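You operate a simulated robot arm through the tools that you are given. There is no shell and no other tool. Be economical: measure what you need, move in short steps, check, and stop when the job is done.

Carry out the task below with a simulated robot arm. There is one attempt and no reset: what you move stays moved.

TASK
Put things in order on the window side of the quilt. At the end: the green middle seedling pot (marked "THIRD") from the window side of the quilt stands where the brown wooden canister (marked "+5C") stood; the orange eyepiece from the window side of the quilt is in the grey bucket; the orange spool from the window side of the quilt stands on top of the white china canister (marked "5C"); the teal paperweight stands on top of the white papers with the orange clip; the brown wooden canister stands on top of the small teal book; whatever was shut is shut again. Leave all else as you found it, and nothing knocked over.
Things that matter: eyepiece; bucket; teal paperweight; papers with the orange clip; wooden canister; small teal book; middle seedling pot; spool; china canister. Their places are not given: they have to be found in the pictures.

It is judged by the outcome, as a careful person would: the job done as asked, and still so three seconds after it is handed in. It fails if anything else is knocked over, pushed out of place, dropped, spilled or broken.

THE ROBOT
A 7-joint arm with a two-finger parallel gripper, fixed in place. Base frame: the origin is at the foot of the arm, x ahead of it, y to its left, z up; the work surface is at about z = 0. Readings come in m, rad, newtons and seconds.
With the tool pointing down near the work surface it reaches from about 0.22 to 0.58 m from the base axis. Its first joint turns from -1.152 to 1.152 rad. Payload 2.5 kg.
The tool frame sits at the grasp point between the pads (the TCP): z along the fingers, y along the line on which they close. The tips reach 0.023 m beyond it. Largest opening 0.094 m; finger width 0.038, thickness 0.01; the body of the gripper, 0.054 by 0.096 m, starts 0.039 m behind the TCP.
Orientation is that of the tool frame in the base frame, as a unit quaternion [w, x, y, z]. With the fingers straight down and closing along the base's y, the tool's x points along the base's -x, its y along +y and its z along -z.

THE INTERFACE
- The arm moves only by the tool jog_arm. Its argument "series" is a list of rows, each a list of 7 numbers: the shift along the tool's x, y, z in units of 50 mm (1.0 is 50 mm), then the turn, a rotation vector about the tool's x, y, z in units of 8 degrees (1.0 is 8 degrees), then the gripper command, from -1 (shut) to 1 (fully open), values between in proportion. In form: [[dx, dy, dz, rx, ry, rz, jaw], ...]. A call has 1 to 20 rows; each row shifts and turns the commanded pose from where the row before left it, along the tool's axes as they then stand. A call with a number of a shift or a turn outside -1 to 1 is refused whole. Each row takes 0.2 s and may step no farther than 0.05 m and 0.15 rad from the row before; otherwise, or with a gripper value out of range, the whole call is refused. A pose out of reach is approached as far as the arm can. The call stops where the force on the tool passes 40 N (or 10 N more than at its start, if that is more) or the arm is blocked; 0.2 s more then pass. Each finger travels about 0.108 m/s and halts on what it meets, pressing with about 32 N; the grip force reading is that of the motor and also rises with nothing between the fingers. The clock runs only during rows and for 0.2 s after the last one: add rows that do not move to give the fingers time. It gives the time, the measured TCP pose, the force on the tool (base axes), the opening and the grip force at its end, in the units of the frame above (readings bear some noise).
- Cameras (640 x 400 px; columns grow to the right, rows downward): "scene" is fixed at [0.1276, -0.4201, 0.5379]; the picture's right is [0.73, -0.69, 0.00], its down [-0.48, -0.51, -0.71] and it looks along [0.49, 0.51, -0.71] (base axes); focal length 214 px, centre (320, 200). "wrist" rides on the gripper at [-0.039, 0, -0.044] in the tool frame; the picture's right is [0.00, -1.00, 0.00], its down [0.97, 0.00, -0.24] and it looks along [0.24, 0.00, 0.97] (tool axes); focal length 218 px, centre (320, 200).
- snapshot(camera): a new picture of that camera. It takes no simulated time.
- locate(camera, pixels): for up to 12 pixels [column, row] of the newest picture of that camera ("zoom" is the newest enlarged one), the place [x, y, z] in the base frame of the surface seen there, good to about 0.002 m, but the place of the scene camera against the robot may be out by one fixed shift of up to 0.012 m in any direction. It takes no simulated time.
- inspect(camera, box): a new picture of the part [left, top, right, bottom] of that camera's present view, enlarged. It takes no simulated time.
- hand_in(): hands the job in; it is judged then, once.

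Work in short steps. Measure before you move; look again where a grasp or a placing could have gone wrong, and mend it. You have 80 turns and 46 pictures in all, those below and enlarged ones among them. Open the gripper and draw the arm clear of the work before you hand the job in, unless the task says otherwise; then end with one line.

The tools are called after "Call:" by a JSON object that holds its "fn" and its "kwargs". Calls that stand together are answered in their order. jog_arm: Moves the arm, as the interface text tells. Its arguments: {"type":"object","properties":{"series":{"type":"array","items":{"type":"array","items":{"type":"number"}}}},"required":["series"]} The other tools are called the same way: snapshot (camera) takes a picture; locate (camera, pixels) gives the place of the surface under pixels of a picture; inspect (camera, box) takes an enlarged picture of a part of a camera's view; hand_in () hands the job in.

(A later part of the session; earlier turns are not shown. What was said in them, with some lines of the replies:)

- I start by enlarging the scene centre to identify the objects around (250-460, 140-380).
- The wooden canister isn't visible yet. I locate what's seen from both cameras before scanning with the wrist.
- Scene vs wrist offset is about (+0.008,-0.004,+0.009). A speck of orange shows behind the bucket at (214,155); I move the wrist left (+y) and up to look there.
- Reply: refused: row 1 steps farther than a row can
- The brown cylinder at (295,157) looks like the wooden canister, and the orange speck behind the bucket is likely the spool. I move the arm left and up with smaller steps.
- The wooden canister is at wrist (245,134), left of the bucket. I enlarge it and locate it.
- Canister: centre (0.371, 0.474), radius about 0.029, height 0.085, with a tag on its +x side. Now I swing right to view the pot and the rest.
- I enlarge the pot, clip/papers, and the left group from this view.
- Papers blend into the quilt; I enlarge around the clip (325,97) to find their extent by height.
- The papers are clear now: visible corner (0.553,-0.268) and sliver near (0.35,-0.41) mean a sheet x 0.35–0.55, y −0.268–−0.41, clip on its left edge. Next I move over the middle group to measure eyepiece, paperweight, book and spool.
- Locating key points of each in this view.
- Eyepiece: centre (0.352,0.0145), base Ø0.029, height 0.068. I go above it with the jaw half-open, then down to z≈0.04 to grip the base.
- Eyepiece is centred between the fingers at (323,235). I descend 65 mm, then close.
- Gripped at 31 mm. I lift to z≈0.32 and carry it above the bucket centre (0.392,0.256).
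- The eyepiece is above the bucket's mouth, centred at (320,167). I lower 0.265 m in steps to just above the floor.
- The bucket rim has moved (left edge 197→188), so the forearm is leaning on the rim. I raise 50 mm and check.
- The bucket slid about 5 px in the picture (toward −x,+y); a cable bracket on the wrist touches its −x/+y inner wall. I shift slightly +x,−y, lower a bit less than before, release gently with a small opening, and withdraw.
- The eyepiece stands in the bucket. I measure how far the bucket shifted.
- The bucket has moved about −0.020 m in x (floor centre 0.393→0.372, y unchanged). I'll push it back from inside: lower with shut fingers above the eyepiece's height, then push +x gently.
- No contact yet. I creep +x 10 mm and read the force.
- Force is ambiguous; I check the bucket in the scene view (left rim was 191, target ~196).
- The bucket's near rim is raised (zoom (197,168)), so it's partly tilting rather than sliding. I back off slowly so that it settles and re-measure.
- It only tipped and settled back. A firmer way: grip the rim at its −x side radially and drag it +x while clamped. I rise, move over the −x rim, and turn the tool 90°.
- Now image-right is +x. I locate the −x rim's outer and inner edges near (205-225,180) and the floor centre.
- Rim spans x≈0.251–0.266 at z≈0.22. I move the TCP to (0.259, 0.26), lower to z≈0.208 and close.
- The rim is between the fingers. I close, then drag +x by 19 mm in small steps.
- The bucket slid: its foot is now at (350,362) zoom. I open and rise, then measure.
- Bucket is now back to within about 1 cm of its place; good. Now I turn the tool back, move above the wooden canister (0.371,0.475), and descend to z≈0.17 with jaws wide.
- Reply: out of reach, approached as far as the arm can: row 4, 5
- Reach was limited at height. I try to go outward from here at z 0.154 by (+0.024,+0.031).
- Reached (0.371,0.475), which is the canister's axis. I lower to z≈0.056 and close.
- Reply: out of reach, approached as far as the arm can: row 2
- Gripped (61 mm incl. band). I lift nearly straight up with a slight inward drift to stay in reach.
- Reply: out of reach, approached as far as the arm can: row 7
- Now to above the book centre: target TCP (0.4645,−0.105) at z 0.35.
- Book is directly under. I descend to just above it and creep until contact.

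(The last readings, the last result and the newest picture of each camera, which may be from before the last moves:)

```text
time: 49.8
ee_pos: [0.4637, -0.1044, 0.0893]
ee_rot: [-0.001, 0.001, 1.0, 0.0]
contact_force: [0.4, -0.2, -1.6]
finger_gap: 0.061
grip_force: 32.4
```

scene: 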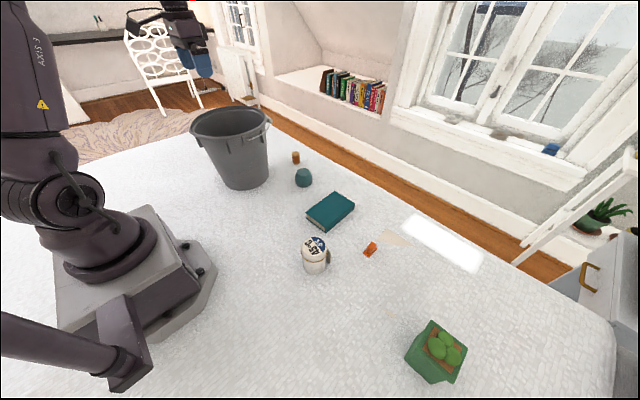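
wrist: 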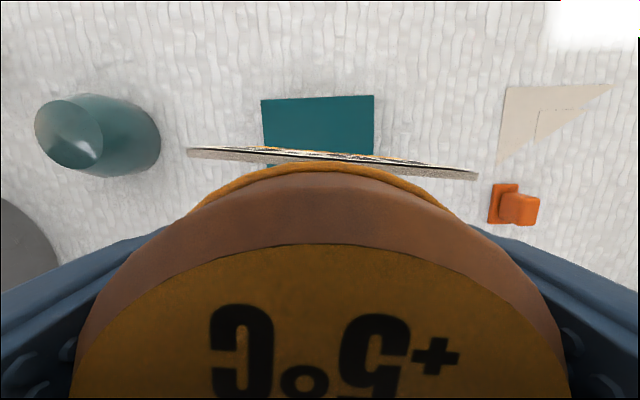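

One more small creep, then release slowly and rise.

Call:
{"fn": "jog_arm", "kwargs": {"series": [[0, 0, 0.03, 0, 0, 0, -1], [0, 0, 0, 0, 0, 0, -1]]}}

Call:
{"fn": "jog_arm", "kwargs": {"series": [[0, 0, 0, 0, 0, 0, 0.35], [0, 0, 0, 0, 0, 0, 0.5], [0, 0, 0, 0, 0, 0, 0.8], [0, 0, 0, 0, 0, 0, 1], [0, 0, -0.3, 0, 0, 0, 1], [0, 0, -0.9, 0, 0, 0, 1], [0, 0, -0.9, 0, 0, 0, 1], [0, 0, -0.9, 0, 0, 0, 1], [0, 0, -0.9, 0, 0, 0, 1], [0, 0, -0.9, 0, 0, 0, 1], [0, 0, -0.6, 0, 0, 0, 1]]}}

Call:
{"fn": "snapshot", "kwargs": {"camera": "wrist"}}

```text
time: 50.4
ee_pos: [0.4646, -0.1042, 0.0873]
ee_rot: [0.0, 0.0, 1.0, 0.0]
contact_force: [-5.6, 1.2, 12.6]
finger_gap: 0.0611
grip_force: 32.2
```

```text
time: 52.8
ee_pos: [0.4637, -0.105, 0.3555]
ee_rot: [0.0, 0.0, 1.0, 0.001]
contact_force: [0.4, 0.0, -0.2]
finger_gap: 0.0941
grip_force: 0.0
```

```text
14 pictures are left
```

wrist: 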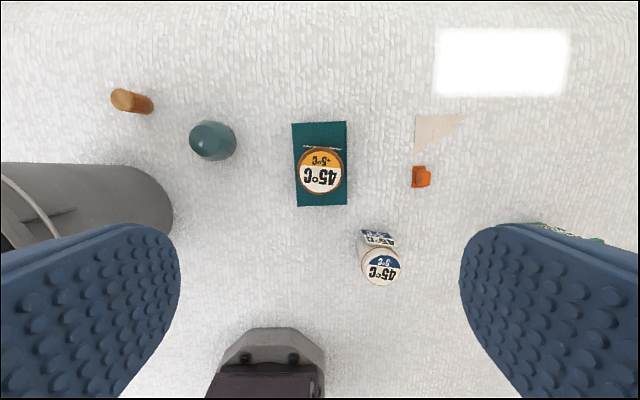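

Canister stands on the book. Next the paperweight at (212,140); I refine its centre and the papers/pot.

Call:
{"fn": "locate", "kwargs": {"camera": "wrist", "pixels": [[206, 136], [190, 142], [236, 140], [215, 121], [215, 160], [127, 100], [119, 98], [381, 268], [440, 135], [416, 118], [421, 177], [543, 225]]}}

Call:
{"fn": "inspect", "kwargs": {"camera": "wrist", "box": [170, 95, 270, 185]}}

```text
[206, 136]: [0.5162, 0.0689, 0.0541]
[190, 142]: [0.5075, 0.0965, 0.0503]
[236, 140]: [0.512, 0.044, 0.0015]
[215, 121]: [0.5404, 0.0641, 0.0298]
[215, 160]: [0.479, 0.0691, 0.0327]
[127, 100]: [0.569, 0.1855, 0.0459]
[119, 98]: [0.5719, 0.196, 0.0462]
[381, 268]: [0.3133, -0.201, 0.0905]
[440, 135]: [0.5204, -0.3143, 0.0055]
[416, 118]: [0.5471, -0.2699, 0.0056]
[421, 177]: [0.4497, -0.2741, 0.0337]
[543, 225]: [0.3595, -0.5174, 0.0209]
```

```text
4.44 times, centred on (220, 140) of wrist
```

zoom: 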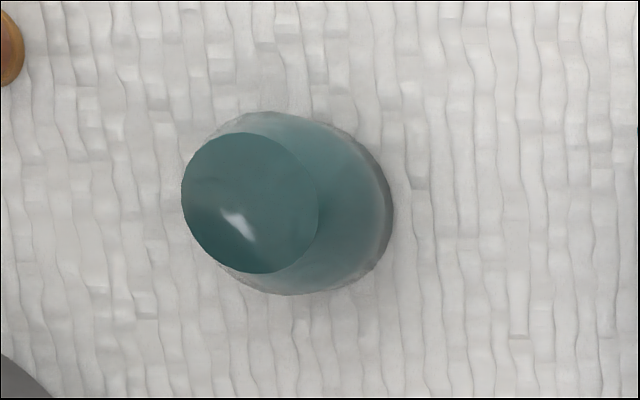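

Paperweight centre ≈(0.509,0.073), Ø≈0.063. I go there and descend to z≈0.031.

Call:
{"fn": "jog_arm", "kwargs": {"series": [[-0.227, 0.89, 0, 0, 0, 0, 1], [-0.227, 0.89, 0, 0, 0, 0, 1], [-0.227, 0.89, 0, 0, 0, 0, 1], [-0.227, 0.89, 0, 0, 0, 0, 1], [0, 0, 0.9, 0, 0, 0, 1], [0, 0, 0.9, 0, 0, 0, 1], [0, 0, 0.9, 0, 0, 0, 1], [0, 0, 0.9, 0, 0, 0, 1], [0, 0, 0.9, 0, 0, 0, 1], [0, 0, 0.7, 0, 0, 0, 1], [0, 0, 0.7, 0, 0, 0, 1], [0, 0, 0.6, 0, 0, 0, 1], [0, 0, 0, 0, 0, 0, 1]]}}

Call:
{"fn": "jog_arm", "kwargs": {"series": [[0, 0, 0, 0, 0, 0, 0.5], [0, 0, 0, 0, 0, 0, 0.2], [0, 0, 0, 0, 0, 0, -0.5], [0, 0, 0, 0, 0, 0, -1], [0, 0, 0, 0, 0, 0, -1]]}}

```text
time: 55.6
ee_pos: [0.51, 0.0738, 0.03]
ee_rot: [0.0, 0.0, 1.0, 0.001]
contact_force: [0.0, -0.2, -0.7]
finger_gap: 0.0942
grip_force: 0.1
```

```text
time: 56.8
ee_pos: [0.5087, 0.0723, 0.0308]
ee_rot: [0.0, 0.0, 1.0, 0.0]
contact_force: [0.0, 0.0, -0.9]
finger_gap: 0.0655
grip_force: 31.8
```

Gripped (65.5 mm). I lift to z≈0.24 and carry it over the papers to (0.452,−0.352).

Call:
{"fn": "jog_arm", "kwargs": {"series": [[0, 0, -0.6, 0, 0, 0, -1], [0, 0, -0.9, 0, 0, 0, -1], [0, 0, -0.9, 0, 0, 0, -1], [0, 0, -0.9, 0, 0, 0, -1], [0, 0, -0.9, 0, 0, 0, -1], [0.113, -0.848, 0, 0, 0, 0, -1], [0.113, -0.848, 0, 0, 0, 0, -1], [0.113, -0.848, 0, 0, 0, 0, -1], [0.113, -0.848, 0, 0, 0, 0, -1], [0.113, -0.848, 0, 0, 0, 0, -1], [0.113, -0.848, 0, 0, 0, 0, -1], [0.113, -0.848, 0, 0, 0, 0, -1], [0.113, -0.848, 0, 0, 0, 0, -1], [0.113, -0.848, 0, 0, 0, 0, -1], [0.113, -0.848, 0, 0, 0, 0, -1], [0, 0, 0, 0, 0, 0, -1]]}}

Call:
{"fn": "snapshot", "kwargs": {"camera": "wrist"}}

```text
time: 60.2
ee_pos: [0.4498, -0.3521, 0.2391]
ee_rot: [0.0, 0.0, 1.0, 0.001]
contact_force: [-0.1, -0.8, -4.0]
finger_gap: 0.0655
grip_force: 31.6
```

```text
12 pictures are left
```

wrist: 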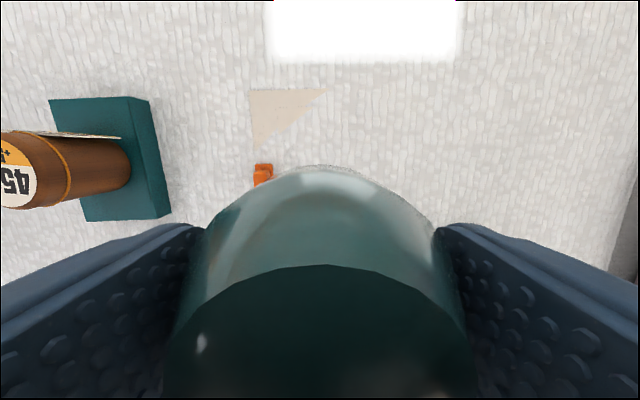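

On course; I descend to z≈0.042 then creep to contact.

Call:
{"fn": "jog_arm", "kwargs": {"series": [[0, 0, 0.9, 0, 0, 0, -1], [0, 0, 0.9, 0, 0, 0, -1], [0, 0, 0.9, 0, 0, 0, -1], [0, 0, 0.7, 0, 0, 0, -1], [0, 0, 0.4, 0, 0, 0, -1], [0, 0, 0.1, 0, 0, 0, -1], [0, 0, 0, 0, 0, 0, -1]]}}

Call:
{"fn": "jog_arm", "kwargs": {"series": [[0, 0, 0.05, 0, 0, 0, -1], [0, 0, 0, 0, 0, 0, -1]]}}

Call:
{"fn": "jog_arm", "kwargs": {"series": [[0, 0, 0.04, 0, 0, 0, -1], [0, 0, 0, 0, 0, 0, -1]]}}

```text
time: 61.8
ee_pos: [0.4534, -0.3511, 0.0455]
ee_rot: [0.001, 0.0, 1.0, 0.001]
contact_force: [-0.1, -0.5, -3.8]
finger_gap: 0.0654
grip_force: 31.9
```

```text
time: 62.4
ee_pos: [0.4519, -0.3509, 0.0442]
ee_rot: [0.0, 0.0, 1.0, 0.0]
contact_force: [0.6, 0.0, -3.4]
finger_gap: 0.0655
grip_force: 32.1
```

```text
time: 63.0
ee_pos: [0.453, -0.3516, 0.0408]
ee_rot: [0.0, 0.0, 1.0, 0.0]
contact_force: [0.3, -0.1, -4.0]
finger_gap: 0.0652
grip_force: 32.2
```

Still carrying its weight (−4 N); I keep creeping.

Call:
{"fn": "jog_arm", "kwargs": {"series": [[0, 0, 0.04, 0, 0, 0, -1], [0, 0, 0, 0, 0, 0, -1]]}}

Call:
{"fn": "jog_arm", "kwargs": {"series": [[0, 0, 0.04, 0, 0, 0, -1], [0, 0, 0, 0, 0, 0, -1]]}}

Call:
{"fn": "jog_arm", "kwargs": {"series": [[0, 0, 0.03, 0, 0, 0, -1], [0, 0, 0, 0, 0, 0, -1]]}}

```text
time: 63.6
ee_pos: [0.4527, -0.3517, 0.0391]
ee_rot: [0.0, 0.0, 1.0, 0.0]
contact_force: [0.1, -0.2, -3.7]
finger_gap: 0.0655
grip_force: 31.9
```

```text
time: 64.2
ee_pos: [0.4534, -0.3509, 0.0362]
ee_rot: [0.0, 0.0, 1.0, 0.0]
contact_force: [0.0, 0.0, -4.0]
finger_gap: 0.0655
grip_force: 32.6
```

```text
time: 64.8
ee_pos: [0.4526, -0.3503, 0.0359]
ee_rot: [0.0, 0.0, 1.0, -0.001]
contact_force: [-1.0, 0.1, -2.2]
finger_gap: 0.0653
grip_force: 31.7
```

Contact is starting (force dropping). One more 1 mm, release in part, then rise.

Call:
{"fn": "jog_arm", "kwargs": {"series": [[0, 0, 0.02, 0, 0, 0, -1], [0, 0, 0, 0, 0, 0, 0.45], [0, 0, 0, 0, 0, 0, 0.6], [0, 0, 0, 0, 0, 0, 0.7], [0, 0, 0, 0, 0, 0, 0.7], [0, 0, -0.3, 0, 0, 0, 0.7], [0, 0, -0.9, 0, 0, 0, 0.7], [0, 0, -0.9, 0, 0, 0, 0.7], [0, 0, -0.9, 0, 0, 0, 0.7], [0, 0, -0.9, 0, 0, 0, 1], [0, 0, -0.9, 0, 0, 0, 1], [0.8, 0, 0, 0, 0, 0, 1], [0.8, 0, 0, 0, 0, 0, 1], [0, -0.9, 0, 0, 0, 0, 1], [0, -0.8, 0, 0, 0, 0, 1], [0, 0, 0, 0, 0, 0, 1]]}}

Call:
{"fn": "snapshot", "kwargs": {"camera": "wrist"}}

```text
time: 68.2
ee_pos: [0.3728, -0.4363, 0.2751]
ee_rot: [0.0, 0.0, 1.0, 0.0]
contact_force: [0.2, -0.8, 0.9]
finger_gap: 0.094
grip_force: 0.0
```

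```text
11 pictures are left
```

wrist: 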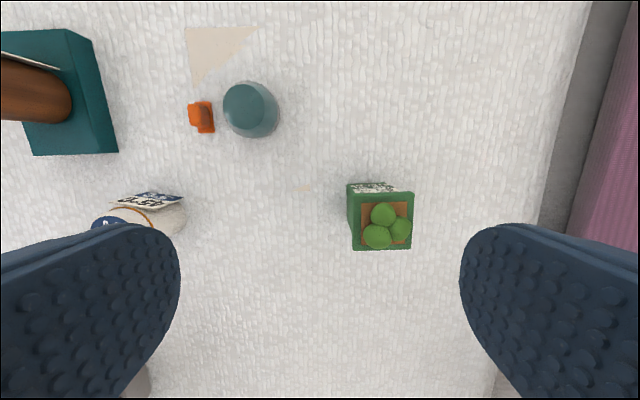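

Paperweight stands on the papers. The pot's rim is at (353–413,192–250); I measure it.

Call:
{"fn": "locate", "kwargs": {"camera": "wrist", "pixels": [[358, 198], [409, 196], [408, 245], [357, 246], [358, 222], [410, 222], [385, 246], [385, 196], [384, 213], [350, 190], [348, 235], [378, 237]]}}

Call:
{"fn": "inspect", "kwargs": {"camera": "wrist", "box": [330, 170, 430, 262]}}

Call:
{"fn": "locate", "kwargs": {"camera": "zoom", "pixels": [[90, 70], [85, 200], [85, 280], [130, 70], [330, 80], [200, 80], [250, 80], [130, 340], [360, 200], [130, 200]]}}

```text
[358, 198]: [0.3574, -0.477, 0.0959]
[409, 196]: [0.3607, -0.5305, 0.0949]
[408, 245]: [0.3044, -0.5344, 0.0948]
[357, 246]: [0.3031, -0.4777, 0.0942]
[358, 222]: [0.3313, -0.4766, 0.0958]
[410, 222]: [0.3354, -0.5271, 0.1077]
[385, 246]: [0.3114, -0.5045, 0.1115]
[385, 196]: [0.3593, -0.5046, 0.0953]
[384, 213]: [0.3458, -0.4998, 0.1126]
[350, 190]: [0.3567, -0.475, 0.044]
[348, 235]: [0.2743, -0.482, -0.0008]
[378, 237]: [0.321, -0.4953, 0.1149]
```

```text
4.35 times, centred on (380, 216) of wrist
```

zoom: 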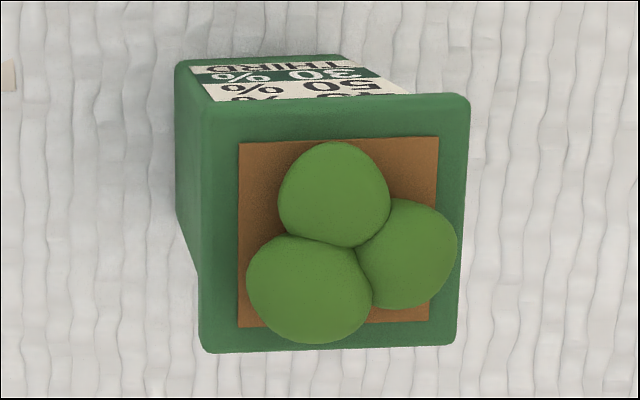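

```text
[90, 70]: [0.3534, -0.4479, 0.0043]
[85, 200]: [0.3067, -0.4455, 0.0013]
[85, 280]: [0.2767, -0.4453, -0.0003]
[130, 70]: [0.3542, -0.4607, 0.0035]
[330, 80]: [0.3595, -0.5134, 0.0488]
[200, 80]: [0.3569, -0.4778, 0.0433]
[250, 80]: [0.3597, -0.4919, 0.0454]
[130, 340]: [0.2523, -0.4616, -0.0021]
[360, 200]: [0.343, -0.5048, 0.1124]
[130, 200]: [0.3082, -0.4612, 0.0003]
```

Pot "THIRD": rim centre (0.331,−0.505), 65 mm wide, plants up to 0.115. I go down to z 0.155 over it, then to z≈0.083.

Call:
{"fn": "jog_arm", "kwargs": {"series": [[0, 0, 0.8, 0, 0, 0, 1], [0, 0, 0.8, 0, 0, 0, 1], [0, 0, 0.8, 0, 0, 0, 1], [0.28, -0.46, 0, 0, 0, 0, 1], [0.28, -0.46, 0, 0, 0, 0, 1], [0.28, -0.46, 0, 0, 0, 0, 1], [0, 0, 0, 0, 0, 0, 1]]}}

Call:
{"fn": "snapshot", "kwargs": {"camera": "wrist"}}

```text
time: 69.8
ee_pos: [0.3294, -0.5029, 0.154]
ee_rot: [0.0, 0.0, 1.0, 0.0]
contact_force: [-0.3, 0.5, -0.2]
finger_gap: 0.0941
grip_force: 0.0
out of reach, approached as far as the arm can: row 6
```

```text
9 pictures are left
```

wrist: 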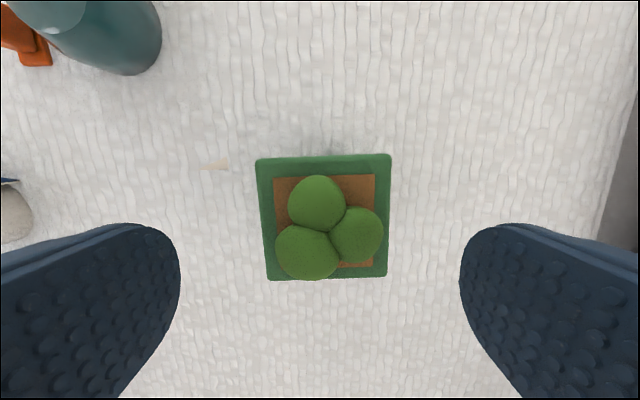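

Pot centred between the fingers (col 323). I descend to z≈0.083 and close.

Call:
{"fn": "jog_arm", "kwargs": {"series": [[0, 0, 0.7, 0, 0, 0, 1], [0, 0, 0.7, 0, 0, 0, 1], [0, 0, 0, 0, 0, 0, 1], [0, 0, 0, 0, 0, 0, 0.5], [0, 0, 0, 0, 0, 0, 0.2], [0, 0, 0, 0, 0, 0, -0.5], [0, 0, 0, 0, 0, 0, -1], [0, 0, 0, 0, 0, 0, -1]]}}

```text
time: 71.6
ee_pos: [0.3277, -0.5013, 0.0836]
ee_rot: [0.0, -0.001, 1.0, 0.0]
contact_force: [-1.0, -0.1, 1.2]
finger_gap: 0.0657
grip_force: 32.3
```

Gripped (65.7 mm). I lift with slight inward drift to z≈0.36.

Call:
{"fn": "jog_arm", "kwargs": {"series": [[0, 0, -0.5, 0, 0, 0, -1], [0, 0, -0.9, 0, 0, 0, -1], [0.05, 0.08, -0.9, 0, 0, 0, -1], [0.1, 0.15, -0.9, 0, 0, 0, -1], [0.1, 0.15, -0.9, 0, 0, 0, -1], [0.1, 0.2, -0.9, 0, 0, 0, -1], [0.1, 0.2, -0.7, 0, 0, 0, -1], [0, 0, 0, 0, 0, 0, -1]]}}

```text
time: 73.4
ee_pos: [0.3047, -0.4614, 0.3722]
ee_rot: [0.0, -0.001, 1.0, 0.001]
contact_force: [-0.3, -0.1, -2.3]
finger_gap: 0.0656
grip_force: 32.3
```

Now the swing across to above the canister's old place, at z 0.37.

Call:
{"fn": "jog_arm", "kwargs": {"series": [[-0.04, 0.9, 0, 0, 0, 0, -1], [-0.04, 0.9, 0, 0, 0, 0, -1], [-0.04, 0.9, 0, 0, 0, 0, -1], [-0.04, 0.9, 0, 0, 0, 0, -1], [-0.04, 0.9, 0, 0, 0, 0, -1], [-0.04, 0.9, 0, 0, 0, 0, -1], [-0.04, 0.9, 0, 0, 0, 0, -1], [-0.04, 0.9, 0, 0, 0, 0, -1], [-0.04, 0.9, 0, 0, 0, 0, -1], [-0.04, 0.9, 0, 0, 0, 0, -1], [-0.04, 0.9, 0, 0, 0, 0, -1], [-0.04, 0.9, 0, 0, 0, 0, -1], [-0.04, 0.9, 0, 0, 0, 0, -1], [-0.04, 0.9, 0, 0, 0, 0, -1], [-0.04, 0.9, 0, 0, 0, 0, -1], [-0.04, 0.9, 0, 0, 0, 0, -1], [-0.04, 0.9, 0, 0, 0, 0, -1], [-0.04, 0.9, 0, 0, 0, 0, -1], [-0.04, 0.9, 0, 0, 0, 0, -1], [-0.04, 0.9, 0, 0, 0, 0, -1]]}}

Call:
{"fn": "jog_arm", "kwargs": {"series": [[0, 0, 0.5, 0, 0, 0, -1], [-0.15, 0.2, 0.5, 0, 0, 0, -1], [-0.15, 0.2, 0, 0, 0, 0, -1], [0, 0, 0, 0, 0, 0, -1]]}}

Call:
{"fn": "snapshot", "kwargs": {"camera": "scene"}}

```text
time: 77.6
ee_pos: [0.3454, 0.4353, 0.3725]
ee_rot: [0.0, 0.0, 1.0, -0.001]
contact_force: [0.7, -0.7, 0.3]
finger_gap: 0.0655
grip_force: 31.8
```

```text
time: 78.6
ee_pos: [0.3519, 0.4476, 0.322]
ee_rot: [0.0, 0.0, 1.0, 0.001]
contact_force: [0.1, -0.4, -2.3]
finger_gap: 0.0655
grip_force: 32.0
out of reach, approached as far as the arm can: row 3
```

```text
8 pictures are left
```

scene: 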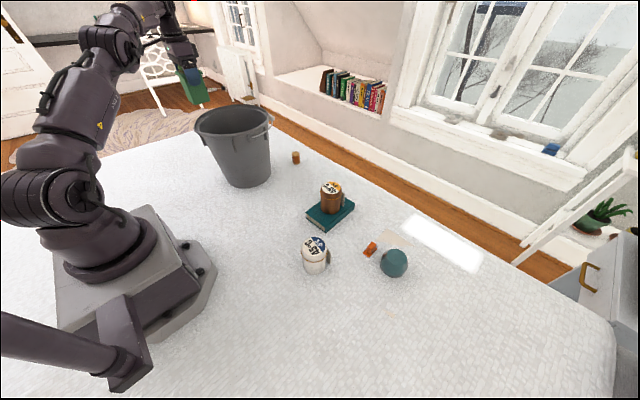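

Everything looks right; bucket near its original place (rim left 194). I descend along the reach limit outward to z≈0.16.

Call:
{"fn": "jog_arm", "kwargs": {"series": [[-0.05, 0.1, 0.65, 0, 0, 0, -1], [-0.05, 0.1, 0.65, 0, 0, 0, -1], [-0.05, 0.1, 0.65, 0, 0, 0, -1], [-0.05, 0.1, 0.65, 0, 0, 0, -1], [-0.1, 0.1, 0.65, 0, 0, 0, -1], [0, 0, 0, 0, 0, 0, -1]]}}

```text
time: 80.0
ee_pos: [0.3688, 0.4718, 0.1571]
ee_rot: [0.0, 0.0, 1.0, 0.0]
contact_force: [0.6, 0.1, -2.0]
finger_gap: 0.0657
grip_force: 32.3
```

At (0.369,0.472). I descend to z≈0.09, then creep.

Call:
{"fn": "jog_arm", "kwargs": {"series": [[0, 0.03, 0.6, 0, 0, 0, -1], [0, 0, 0.5, 0, 0, 0, -1], [0, 0, 0.22, 0, 0, 0, -1], [0, 0, 0, 0, 0, 0, -1]]}}

Call:
{"fn": "jog_arm", "kwargs": {"series": [[0, 0, 0.04, 0, 0, 0, -1], [0, 0, 0.03, 0, 0, 0, -1], [0, 0, 0, 0, 0, 0, -1]]}}

Call:
{"fn": "jog_arm", "kwargs": {"series": [[0, 0, 0.04, 0, 0, 0, -1], [0, 0, 0, 0, 0, 0, -1]]}}

```text
time: 81.0
ee_pos: [0.3678, 0.4748, 0.0913]
ee_rot: [0.0, 0.0, 1.0, 0.0]
contact_force: [-0.7, -0.4, -2.5]
finger_gap: 0.0657
grip_force: 32.1
```

```text
time: 81.8
ee_pos: [0.3684, 0.474, 0.0897]
ee_rot: [0.001, 0.0, 1.0, 0.0]
contact_force: [-0.6, 0.0, -2.4]
finger_gap: 0.0655
grip_force: 31.8
```

```text
time: 82.4
ee_pos: [0.3669, 0.4745, 0.0871]
ee_rot: [0.001, 0.0, 1.0, 0.0]
contact_force: [-0.3, -0.1, -1.5]
finger_gap: 0.0656
grip_force: 31.3
```

Still hanging (≈−2 N); a couple more 1.5–2 mm steps.

Call:
{"fn": "jog_arm", "kwargs": {"series": [[0, 0, 0.04, 0, 0, 0, -1], [0, 0, 0, 0, 0, 0, -1]]}}

Call:
{"fn": "jog_arm", "kwargs": {"series": [[0, 0, 0.03, 0, 0, 0, -1], [0, 0, 0, 0, 0, 0, -1]]}}

```text
time: 83.0
ee_pos: [0.3688, 0.4732, 0.0848]
ee_rot: [0.0, -0.001, 1.0, 0.0]
contact_force: [0.5, 0.3, -0.9]
finger_gap: 0.0652
grip_force: 31.7
```

```text
time: 83.6
ee_pos: [0.3684, 0.473, 0.0832]
ee_rot: [0.0, 0.0, 1.0, 0.0]
contact_force: [-1.2, -1.4, -0.3]
finger_gap: 0.0656
grip_force: 32.3
```

Contact. I release and rise straight up.

Call:
{"fn": "jog_arm", "kwargs": {"series": [[0, 0, 0, 0, 0, 0, 0.45], [0, 0, 0, 0, 0, 0, 0.7], [0, 0, 0, 0, 0, 0, 1], [0, 0, 0, 0, 0, 0, 1], [0, 0, -0.4, 0, 0, 0, 1], [0, 0, -0.8, 0, 0, 0, 1], [0.03, -0.04, -0.9, 0, 0, 0, 1], [0.05, -0.06, -0.9, 0, 0, 0, 1], [0.1, -0.13, -0.9, 0, 0, 0, 1], [0.1, -0.13, -0.9, 0, 0, 0, 1], [0.1, -0.13, -0.6, 0, 0, 0, 1], [0, 0, 0, 0, 0, 0, 1]]}}

Call:
{"fn": "snapshot", "kwargs": {"camera": "wrist"}}

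```text
time: 86.2
ee_pos: [0.346, 0.4466, 0.352]
ee_rot: [0.0, 0.0, 1.0, 0.0]
contact_force: [1.2, 0.4, 0.0]
finger_gap: 0.0937
grip_force: 0.1
out of reach, approached as far as the arm can: row 10
```

```text
7 pictures are left
```

wrist: 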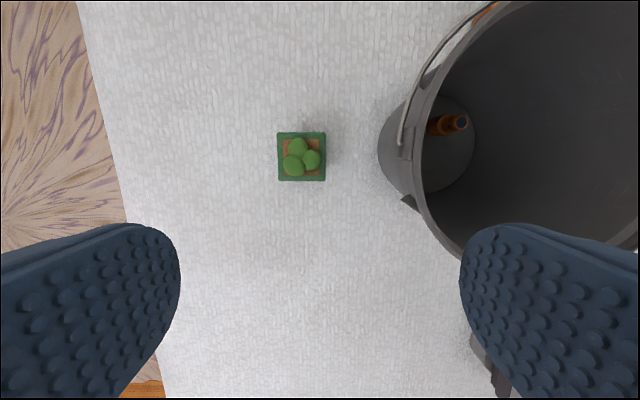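

Pot stands in the canister's old place. Now the spool at (0.5695,0.1955): I carry the open gripper over at z 0.35 to just short of it, then descend outward.

Call:
{"fn": "jog_arm", "kwargs": {"series": [[-0.497, -0.764, 0, 0, 0, 0, 0.3], [-0.497, -0.764, 0, 0, 0, 0, 0.3], [-0.497, -0.764, 0, 0, 0, 0, 0.3], [-0.497, -0.764, 0, 0, 0, 0, 0.3], [-0.497, -0.764, 0, 0, 0, 0, 0.3], [-0.497, -0.764, 0, 0, 0, 0, 0.3], [-0.497, -0.764, 0, 0, 0, 0, 0.3], [0, 0, 0, 0, 0, 0, 0.3]]}}

Call:
{"fn": "jog_arm", "kwargs": {"series": [[-0.2, 0.06, 0.8, 0, 0, 0, 0.3], [-0.2, 0.06, 0.8, 0, 0, 0, 0.3], [-0.2, 0.06, 0.8, 0, 0, 0, 0.3], [-0.2, 0.06, 0.8, 0, 0, 0, 0.3], [-0.2, 0.06, 0.6, 0, 0, 0, 0.3], [0, 0, 0, 0, 0, 0, 0.3]]}}

Call:
{"fn": "snapshot", "kwargs": {"camera": "wrist"}}

```text
time: 88.0
ee_pos: [0.522, 0.1807, 0.3524]
ee_rot: [0.0, 0.001, 1.0, 0.0]
contact_force: [0.5, -0.2, -0.1]
finger_gap: 0.0611
grip_force: 0.1
```

```text
time: 89.4
ee_pos: [0.57, 0.1933, 0.1604]
ee_rot: [0.0, 0.0, 1.0, -0.001]
contact_force: [-0.2, 0.3, -0.6]
finger_gap: 0.0612
grip_force: 0.2
```

```text
6 pictures are left
```

wrist: 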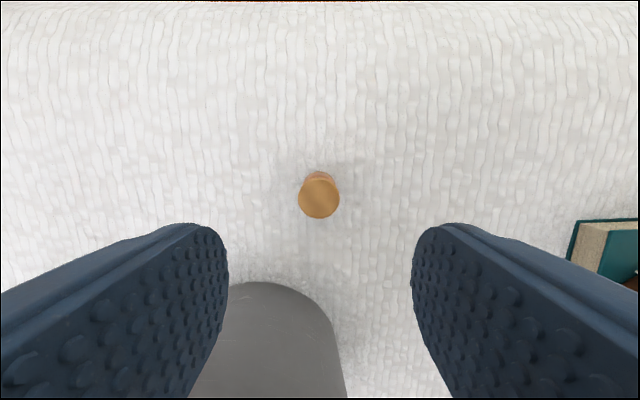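

Spool is centred (319,197). I confirm its position and descend to z≈0.09 first.

Call:
{"fn": "locate", "kwargs": {"camera": "wrist", "pixels": [[319, 198], [300, 198], [338, 198], [319, 216], [319, 181], [270, 300], [270, 284]]}}

Call:
{"fn": "jog_arm", "kwargs": {"series": [[0, 0, 0.6, 0, 0, 0, 0.3], [0, 0, 0.6, 0, 0, 0, 0.3], [0, 0, 0.2, 0, 0, 0, 0.3], [0, 0, 0, 0, 0, 0, 0.3]]}}

Call:
{"fn": "snapshot", "kwargs": {"camera": "scene"}}

```text
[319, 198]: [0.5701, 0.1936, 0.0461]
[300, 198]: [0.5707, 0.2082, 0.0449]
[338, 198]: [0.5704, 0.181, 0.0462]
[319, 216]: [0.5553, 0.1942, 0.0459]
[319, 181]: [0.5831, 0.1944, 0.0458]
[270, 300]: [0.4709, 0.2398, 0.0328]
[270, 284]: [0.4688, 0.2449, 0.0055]
```

```text
time: 89.8
ee_pos: [0.5728, 0.1958, 0.1457]
ee_rot: [0.009, 0.0, 1.0, 0.005]
contact_force: [0.7, 0.2, 7.1]
finger_gap: 0.0613
grip_force: 0.1
out of reach, approached as far as the arm can: row 2
stopped in row 2: the force on the tool passed its limit (the readings are from after the stop); the commanded pose is now the measured one
```

```text
5 pictures are left
```

scene: 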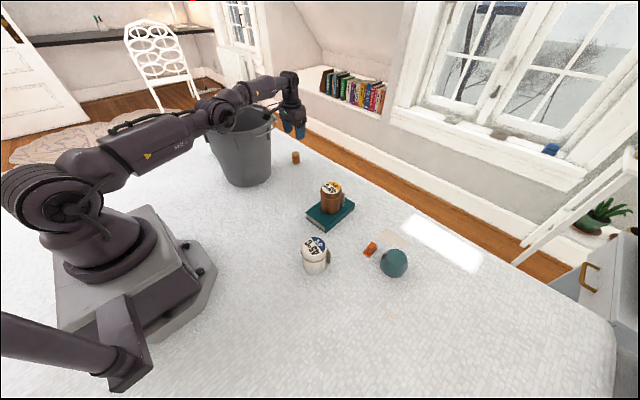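

The extended forearm touched the bucket rim; the bucket still looks in place. I back up and will instead approach the spool with the tool yawed 90° and leaning 30° toward −y, so the forearm passes clear of the bucket.

Call:
{"fn": "jog_arm", "kwargs": {"series": [[0, 0, -0.7, 0, 0, 0, 0.3], [0, 0, -0.9, 0, 0, 0, 0.3], [0, 0, -0.9, 0, 0, 0, 0.3], [0, 0, -0.8, 0, 0, 0, 0.3], [0.5, -0.73, 0, 0, 0, 0, 0.3], [0.5, -0.73, 0, 0, 0, 0, 0.3], [0.5, -0.73, 0, 0, 0, 0, 0.3], [0.5, -0.73, 0, 0, 0, 0, 0.3]]}}

Call:
{"fn": "jog_arm", "kwargs": {"series": [[0, 0, 0, 0, 0, -0.98, 0.3], [0, 0, 0, 0, 0, -0.98, 0.3], [0, 0, 0, 0, 0, -0.98, 0.3], [0, 0, 0, 0, 0, -0.98, 0.3], [0, 0, 0, 0, 0, -0.98, 0.3], [0, 0, 0, 0, 0, -0.98, 0.3], [0, 0, 0, 0, 0, -0.98, 0.3], [0, 0, 0, 0, 0, -0.98, 0.3], [0, 0, 0, 0, 0, -0.98, 0.3], [0, 0, 0, 0, 0, -0.98, 0.3], [0, 0, 0, 0, 0, -0.98, 0.3], [0, 0, 0, 0, 0, -0.47, 0.3], [0, 0, 0, 0, -0.94, 0, 0.3], [0, 0, 0, 0, -0.94, 0, 0.3], [0, 0, 0, 0, -0.94, 0, 0.3], [0, 0, 0, 0, -0.93, 0, 0.3], [0, 0, 0, 0, 0, 0, 0.3]]}}

```text
time: 91.7
ee_pos: [0.5662, 0.0673, 0.3412]
ee_rot: [0.007, 0.0, 1.0, 0.005]
contact_force: [-0.5, -0.5, 0.2]
finger_gap: 0.0612
grip_force: 0.1
out of reach, approached as far as the arm can: row 2, 3, 4, 5, 6, 7, 8
```

```text
time: 95.2
ee_pos: [0.576, 0.068, 0.3444]
ee_rot: [-0.193, 0.683, -0.68, -0.182]
contact_force: [-0.1, -0.5, -0.3]
finger_gap: 0.0611
grip_force: 0.1
out of reach, approached as far as the arm can: row 14, 16
```

Tool is now leaning 30° with fingers closing along x. I move to a standoff 0.12 m back along the tool axis from the spool.

Call:
{"fn": "jog_arm", "kwargs": {"series": [[0.178, 0.024, 0.84, 0, 0, 0, 0.3], [0.178, 0.024, 0.84, 0, 0, 0, 0.3], [0.178, 0.024, 0.84, 0, 0, 0, 0.3], [0.178, 0.024, 0.84, 0, 0, 0, 0.3], [0.178, 0.024, 0.84, 0, 0, 0, 0.3], [0, 0, 0, 0, 0, 0, 0.3]]}}

Call:
{"fn": "snapshot", "kwargs": {"camera": "scene"}}

```text
time: 96.7
ee_pos: [0.6009, 0.1364, 0.1443]
ee_rot: [-0.193, 0.683, -0.681, -0.181]
contact_force: [0.2, -1.1, 0.1]
finger_gap: 0.0608
grip_force: 0.0
out of reach, approached as far as the arm can: row 1, 2, 3
```

```text
4 pictures are left
```

scene: 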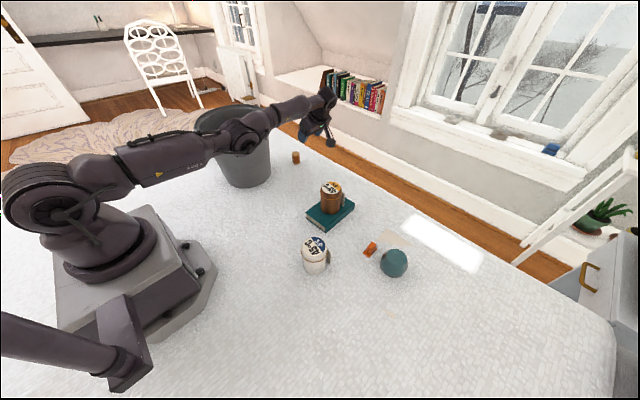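

I check forearm versus bucket clearance by locating points on both in this picture.

Call:
{"fn": "locate", "kwargs": {"camera": "scene", "pixels": [[240, 122], [228, 128], [245, 140], [258, 118], [275, 108], [300, 100], [180, 150], [270, 122], [262, 135], [225, 108], [295, 154], [205, 122]]}}

```text
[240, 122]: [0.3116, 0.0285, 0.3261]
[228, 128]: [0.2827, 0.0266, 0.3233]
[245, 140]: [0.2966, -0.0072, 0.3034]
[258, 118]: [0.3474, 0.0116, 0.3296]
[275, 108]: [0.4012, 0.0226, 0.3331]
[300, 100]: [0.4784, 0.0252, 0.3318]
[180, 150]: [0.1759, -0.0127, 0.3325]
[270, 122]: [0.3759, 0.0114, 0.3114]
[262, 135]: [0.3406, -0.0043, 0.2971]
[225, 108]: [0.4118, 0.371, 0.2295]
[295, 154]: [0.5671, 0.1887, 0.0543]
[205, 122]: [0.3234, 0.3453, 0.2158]
```

Forearm has ~9 cm clearance. I correct x by −31 mm, then advance to 0.05 m from the spool along the tool axis.

Call:
{"fn": "jog_arm", "kwargs": {"series": [[0, 0.31, 0, 0, 0, 0, 0.3], [0, 0.31, 0, 0, 0, 0, 0.3], [0.04, 0, 0.73, 0, 0, 0, 0.3], [0.036, 0, 0.73, 0, 0, 0, 0.3], [0, 0, 0, 0, 0, 0, 0.3]]}}

Call:
{"fn": "snapshot", "kwargs": {"camera": "wrist"}}

Call:
{"fn": "locate", "kwargs": {"camera": "wrist", "pixels": [[320, 200], [320, 240], [320, 280]]}}

```text
time: 97.8
ee_pos: [0.586, 0.1716, 0.0788]
ee_rot: [-0.192, 0.684, -0.681, -0.181]
contact_force: [0.5, -0.9, -0.9]
finger_gap: 0.0611
grip_force: 0.1
out of reach, approached as far as the arm can: row 1
```

```text
3 pictures are left
```

wrist: 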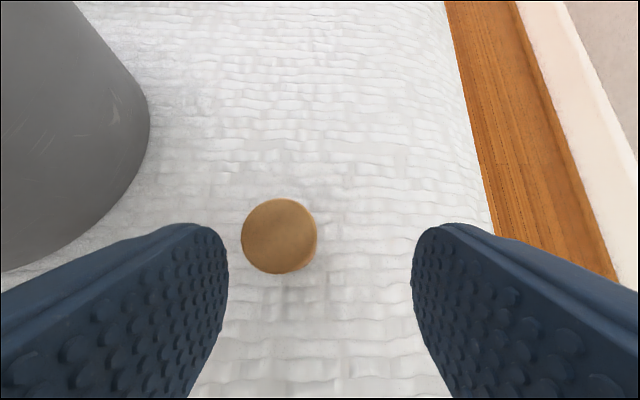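

```text
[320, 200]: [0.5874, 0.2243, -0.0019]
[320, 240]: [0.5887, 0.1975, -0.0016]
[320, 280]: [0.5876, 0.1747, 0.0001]
```

x is still 16 mm off (spool at col 279). I locate it and shift by 16 mm.

Call:
{"fn": "locate", "kwargs": {"camera": "wrist", "pixels": [[279, 237], [242, 237], [316, 237], [279, 200], [279, 272]]}}

Call:
{"fn": "jog_arm", "kwargs": {"series": [[0, 0.16, 0, 0, 0, 0, 0.3], [0, 0.16, 0, 0, 0, 0, 0.3], [0, 0, 0, 0, 0, 0, 0.3]]}}

```text
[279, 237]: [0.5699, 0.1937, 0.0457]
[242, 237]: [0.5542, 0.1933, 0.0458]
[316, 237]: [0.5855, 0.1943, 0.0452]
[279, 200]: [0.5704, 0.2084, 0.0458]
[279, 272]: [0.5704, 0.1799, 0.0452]
```

```text
time: 98.7
ee_pos: [0.5711, 0.1724, 0.0787]
ee_rot: [-0.192, 0.683, -0.681, -0.181]
contact_force: [-0.4, 0.8, 1.4]
finger_gap: 0.0612
grip_force: 0.1
```

Centred now. I advance 48 mm along the axis and close.

Call:
{"fn": "jog_arm", "kwargs": {"series": [[0.027, 0.02, 0.478, 0, 0, 0, 0.3], [0.027, 0, 0.478, 0, 0, 0, 0.3], [0, 0, 0, 0, 0, 0, 0.3]]}}

Call:
{"fn": "jog_arm", "kwargs": {"series": [[0, 0, 0, 0, 0, 0, 0.0], [0, 0, 0, 0, 0, 0, -0.3], [0, 0, 0, 0, 0, 0, -0.7], [0, 0, 0, 0, 0, 0, -1], [0, 0, 0, 0, 0, 0, -1]]}}

```text
time: 99.5
ee_pos: [0.5701, 0.1943, 0.0368]
ee_rot: [-0.192, 0.684, -0.68, -0.181]
contact_force: [0.4, 1.2, 0.0]
finger_gap: 0.0612
grip_force: 0.0
```

```text
time: 100.7
ee_pos: [0.5705, 0.194, 0.0379]
ee_rot: [-0.192, 0.684, -0.68, -0.18]
contact_force: [0.1, -0.1, 0.1]
finger_gap: 0.0304
grip_force: 32.1
```

Spool gripped (30.4 mm). I lift it 10 cm straight up, and meanwhile locate the china canister's lid edges and the wooden canister in the last scene picture.

Call:
{"fn": "jog_arm", "kwargs": {"series": [[-0.15, 0, -0.26, 0, 0, 0, -1], [-0.28, 0, -0.49, 0, 0, 0, -1], [-0.28, 0, -0.49, 0, 0, 0, -1], [-0.28, 0, -0.49, 0, 0, 0, -1], [0, 0, 0, 0, 0, 0, -1]]}}

Call:
{"fn": "locate", "kwargs": {"camera": "scene", "pixels": [[304, 246], [306, 246], [314, 246], [320, 246], [324, 246], [326, 246], [314, 238], [314, 240], [314, 254], [314, 256], [314, 258]]}}

```text
time: 101.8
ee_pos: [0.5679, 0.1932, 0.136]
ee_rot: [-0.193, 0.683, -0.68, -0.181]
contact_force: [0.4, 0.6, -0.4]
finger_gap: 0.0306
grip_force: 32.1
```

```text
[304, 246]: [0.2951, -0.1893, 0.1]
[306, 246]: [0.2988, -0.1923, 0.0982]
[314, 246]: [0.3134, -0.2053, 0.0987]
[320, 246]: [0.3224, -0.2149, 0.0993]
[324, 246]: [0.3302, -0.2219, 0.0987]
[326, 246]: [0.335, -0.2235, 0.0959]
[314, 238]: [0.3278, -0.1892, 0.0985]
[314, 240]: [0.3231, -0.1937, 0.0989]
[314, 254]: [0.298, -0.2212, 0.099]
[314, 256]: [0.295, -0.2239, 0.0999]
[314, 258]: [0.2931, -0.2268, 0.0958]
```

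I carry the spool up and inward, then over to above the china canister at z≈0.25.

Call:
{"fn": "jog_arm", "kwargs": {"series": [[-0.025, 0.5, -0.64, 0, 0, 0, -1], [-0.025, 0.5, -0.64, 0, 0, 0, -1], [-0.025, 0.5, -0.64, 0, 0, 0, -1], [-0.025, 0.5, -0.64, 0, 0, 0, -1], [0.65, 0.347, -0.376, 0, 0, 0, -1], [0.65, 0.347, -0.376, 0, 0, 0, -1], [0.65, 0.347, -0.376, 0, 0, 0, -1], [0.65, 0.347, -0.376, 0, 0, 0, -1], [0.65, 0.347, -0.376, 0, 0, 0, -1], [0.65, 0.347, -0.376, 0, 0, 0, -1], [0.65, 0.347, -0.376, 0, 0, 0, -1], [0.65, 0.347, -0.376, 0, 0, 0, -1], [0.65, 0.347, -0.376, 0, 0, 0, -1], [0, 0, 0, 0, 0, 0, -1]]}}

```text
time: 104.8
ee_pos: [0.3085, -0.2056, 0.2415]
ee_rot: [-0.192, 0.683, -0.681, -0.181]
contact_force: [0.6, 0.1, -0.2]
finger_gap: 0.03
grip_force: 32.0
```

The lid would be hidden by the spool; I shift 8 cm toward −y to see and measure it.

Call:
{"fn": "jog_arm", "kwargs": {"series": [[0.693, 0, -0.4, 0, 0, 0, -1], [0.693, 0, -0.4, 0, 0, 0, -1], [0, 0, 0, 0, 0, 0, -1]]}}

Call:
{"fn": "snapshot", "kwargs": {"camera": "wrist"}}

```text
time: 105.7
ee_pos: [0.3095, -0.285, 0.2409]
ee_rot: [-0.193, 0.683, -0.681, -0.181]
contact_force: [-0.7, -0.3, -1.1]
finger_gap: 0.0304
grip_force: 32.0
```

```text
2 pictures are left
```

wrist: 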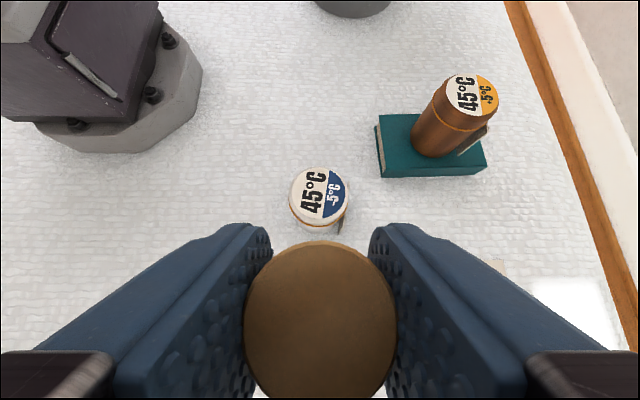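

The lid disc spans cols 290–347, rows 167–225; I locate centre and edges.

Call:
{"fn": "locate", "kwargs": {"camera": "wrist", "pixels": [[319, 196], [292, 196], [345, 196], [319, 170], [319, 221]]}}

```text
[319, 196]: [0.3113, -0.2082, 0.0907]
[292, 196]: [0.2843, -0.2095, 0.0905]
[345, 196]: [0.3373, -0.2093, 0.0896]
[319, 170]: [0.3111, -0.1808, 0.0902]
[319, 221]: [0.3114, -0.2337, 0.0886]
```

Lid centre (0.311,−0.2075), top z 0.0905. I move the spool over it at z≈0.15, then straight down to just above.

Call:
{"fn": "jog_arm", "kwargs": {"series": [[-0.144, -0.01, 0.784, 0, 0, 0, -1], [-0.144, -0.01, 0.784, 0, 0, 0, -1], [-0.144, -0.01, 0.784, 0, 0, 0, -1], [0, 0, 0, 0, 0, 0, -1], [0.085, 0, 0.147, 0, 0, 0, -1], [0.085, 0, 0.147, 0, 0, 0, -1], [0, 0, 0, 0, 0, 0, -1]]}}

```text
time: 107.2
ee_pos: [0.3137, -0.207, 0.1329]
ee_rot: [-0.193, 0.683, -0.681, -0.181]
contact_force: [-0.2, 0.1, -0.2]
finger_gap: 0.0309
grip_force: 32.1
```

On target; I correct x by −2 mm and creep down.

Call:
{"fn": "jog_arm", "kwargs": {"series": [[0.02, 0.05, 0.035, 0, 0, 0, -1], [0, 0, 0, 0, 0, 0, -1]]}}

Call:
{"fn": "jog_arm", "kwargs": {"series": [[0.015, 0, 0.026, 0, 0, 0, -1], [0, 0, 0, 0, 0, 0, -1]]}}

Call:
{"fn": "jog_arm", "kwargs": {"series": [[0.01, 0, 0.0175, 0, 0, 0, -1], [0, 0, 0, 0, 0, 0, -1]]}}

```text
time: 107.8
ee_pos: [0.3095, -0.2077, 0.1305]
ee_rot: [-0.192, 0.683, -0.681, -0.181]
contact_force: [-0.2, -0.5, -0.4]
finger_gap: 0.0308
grip_force: 32.2
```

```text
time: 108.5
ee_pos: [0.3117, -0.208, 0.1299]
ee_rot: [-0.192, 0.683, -0.681, -0.181]
contact_force: [-0.1, 0.2, -0.7]
finger_gap: 0.0307
grip_force: 32.2
```

```text
time: 109.0
ee_pos: [0.3108, -0.2072, 0.1282]
ee_rot: [-0.193, 0.683, -0.681, -0.181]
contact_force: [-0.5, 0.5, -1.2]
finger_gap: 0.0307
grip_force: 32.3
```

No clear contact yet; two more 1 mm steps.

Call:
{"fn": "jog_arm", "kwargs": {"series": [[0.01, 0, 0.0175, 0, 0, 0, -1], [0, 0, 0, 0, 0, 0, -1]]}}

Call:
{"fn": "jog_arm", "kwargs": {"series": [[0.006, 0, 0.01, 0, 0, 0, -1], [0, 0, 0, 0, 0, 0, -1]]}}

```text
time: 109.7
ee_pos: [0.312, -0.2074, 0.1273]
ee_rot: [-0.192, 0.683, -0.681, -0.181]
contact_force: [-0.3, 0.4, -0.4]
finger_gap: 0.0309
grip_force: 32.0
```

```text
time: 110.2
ee_pos: [0.3113, -0.2076, 0.1277]
ee_rot: [-0.193, 0.683, -0.681, -0.181]
contact_force: [-0.2, -0.7, -0.1]
finger_gap: 0.0308
grip_force: 31.7
```

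One last 1 mm step, checking the force.

Call:
{"fn": "jog_arm", "kwargs": {"series": [[0.01, 0, 0.0175, 0, 0, 0, -1], [0, 0, 0, 0, 0, 0, -1]]}}

```text
time: 110.8
ee_pos: [0.3104, -0.2085, 0.127]
ee_rot: [-0.192, 0.684, -0.681, -0.181]
contact_force: [-1.6, -0.5, 4.9]
finger_gap: 0.0306
grip_force: 31.9
```

Contact (+4.9 N). I open and withdraw along the tool axis, then up and away from the work.

Call:
{"fn": "jog_arm", "kwargs": {"series": [[0, 0, 0, 0, 0, 0, -0.25], [0, 0, 0, 0, 0, 0, -0.1], [0, 0, 0, 0, 0, 0, 0.2], [0, 0, 0, 0, 0, 0, 0.3], [0, 0, -0.2, 0, 0, 0, 0.3], [0, 0, -0.5, 0, 0, 0, 0.3], [0, 0, -0.8, 0, 0, 0, 0.3], [0, 0, -0.9, 0, 0, 0, 0.3], [0, 0, -0.9, 0, 0, 0, 0.6], [-0.3, 0, -0.7, 0, 0, 0, 1], [0, 0, 0, 0, 0, 0, 1]]}}

Call:
{"fn": "snapshot", "kwargs": {"camera": "scene"}}

```text
time: 113.2
ee_pos: [0.307, -0.2971, 0.3069]
ee_rot: [-0.192, 0.683, -0.681, -0.181]
contact_force: [0.8, 0.4, 0.3]
finger_gap: 0.0942
grip_force: 0.0
```

```text
1 pictures are left
```

scene: 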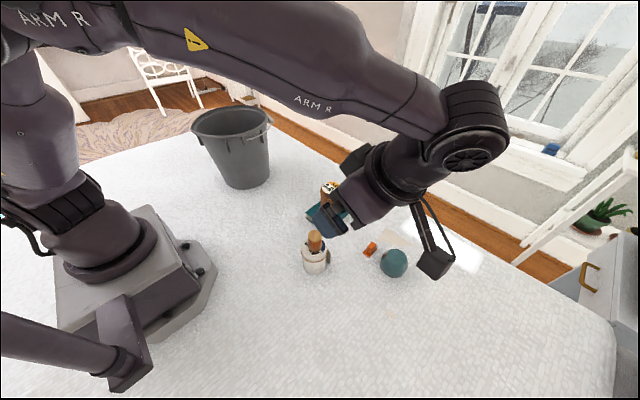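

Spool stands on the china canister. The bucket rim seems at 192–271; I locate several bucket points to judge any shift.

Call:
{"fn": "locate", "kwargs": {"camera": "scene", "pixels": [[194, 122], [269, 118], [230, 108], [230, 136], [210, 133], [250, 134], [245, 187], [225, 170], [268, 178], [314, 240]]}}

```text
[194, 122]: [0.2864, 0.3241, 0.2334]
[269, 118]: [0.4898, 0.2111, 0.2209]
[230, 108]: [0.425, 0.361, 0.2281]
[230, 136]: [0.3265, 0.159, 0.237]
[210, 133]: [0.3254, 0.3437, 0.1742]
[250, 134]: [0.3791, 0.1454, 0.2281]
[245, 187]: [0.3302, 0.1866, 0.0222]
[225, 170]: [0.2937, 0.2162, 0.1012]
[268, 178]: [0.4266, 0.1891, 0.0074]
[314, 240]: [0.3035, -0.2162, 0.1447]
```

Bucket is within about 1 cm of its start, upright, with the eyepiece inside. I raise the arm a little more and take a last enlarged look.

Call:
{"fn": "jog_arm", "kwargs": {"series": [[0, 0, -0.8, 0, 0, 0, 1], [0, 0, -0.8, 0, 0, 0, 1], [0, 0, 0, 0, 0, 0, 1]]}}

Call:
{"fn": "inspect", "kwargs": {"camera": "scene", "box": [180, 90, 440, 290]}}

```text
time: 114.0
ee_pos: [0.3055, -0.3378, 0.3754]
ee_rot: [-0.192, 0.684, -0.68, -0.181]
contact_force: [-0.3, -0.6, 0.4]
finger_gap: 0.0941
grip_force: 0.2
```

```text
2.00 times, centred on (310, 190) of scene
```

zoom: 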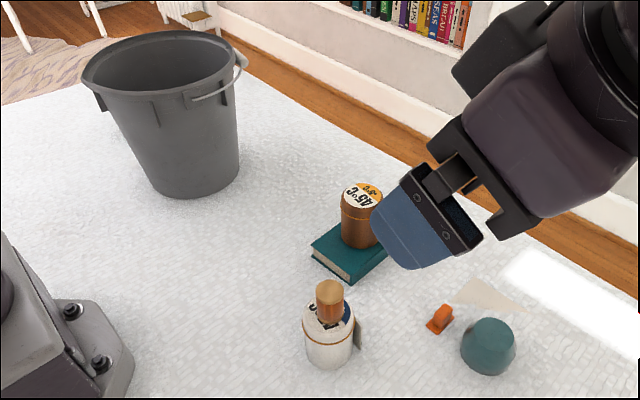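

The spool stands upright on the china canister, the wooden canister on the book, and the paperweight beside the clip on the papers. The gripper is open and clear, so I hand in.

Call:
{"fn": "hand_in", "kwargs": {}}

```text
The job is handed in.
```

I handed the job in with all five items placed as asked and nothing knocked over. One flaw: the arm pushed the bucket about 2 cm while I lowered the eyepiece. I dragged it back to within about 1 cm of where it stood, but the forearm touched its rim again later. Nothing had to be opened.
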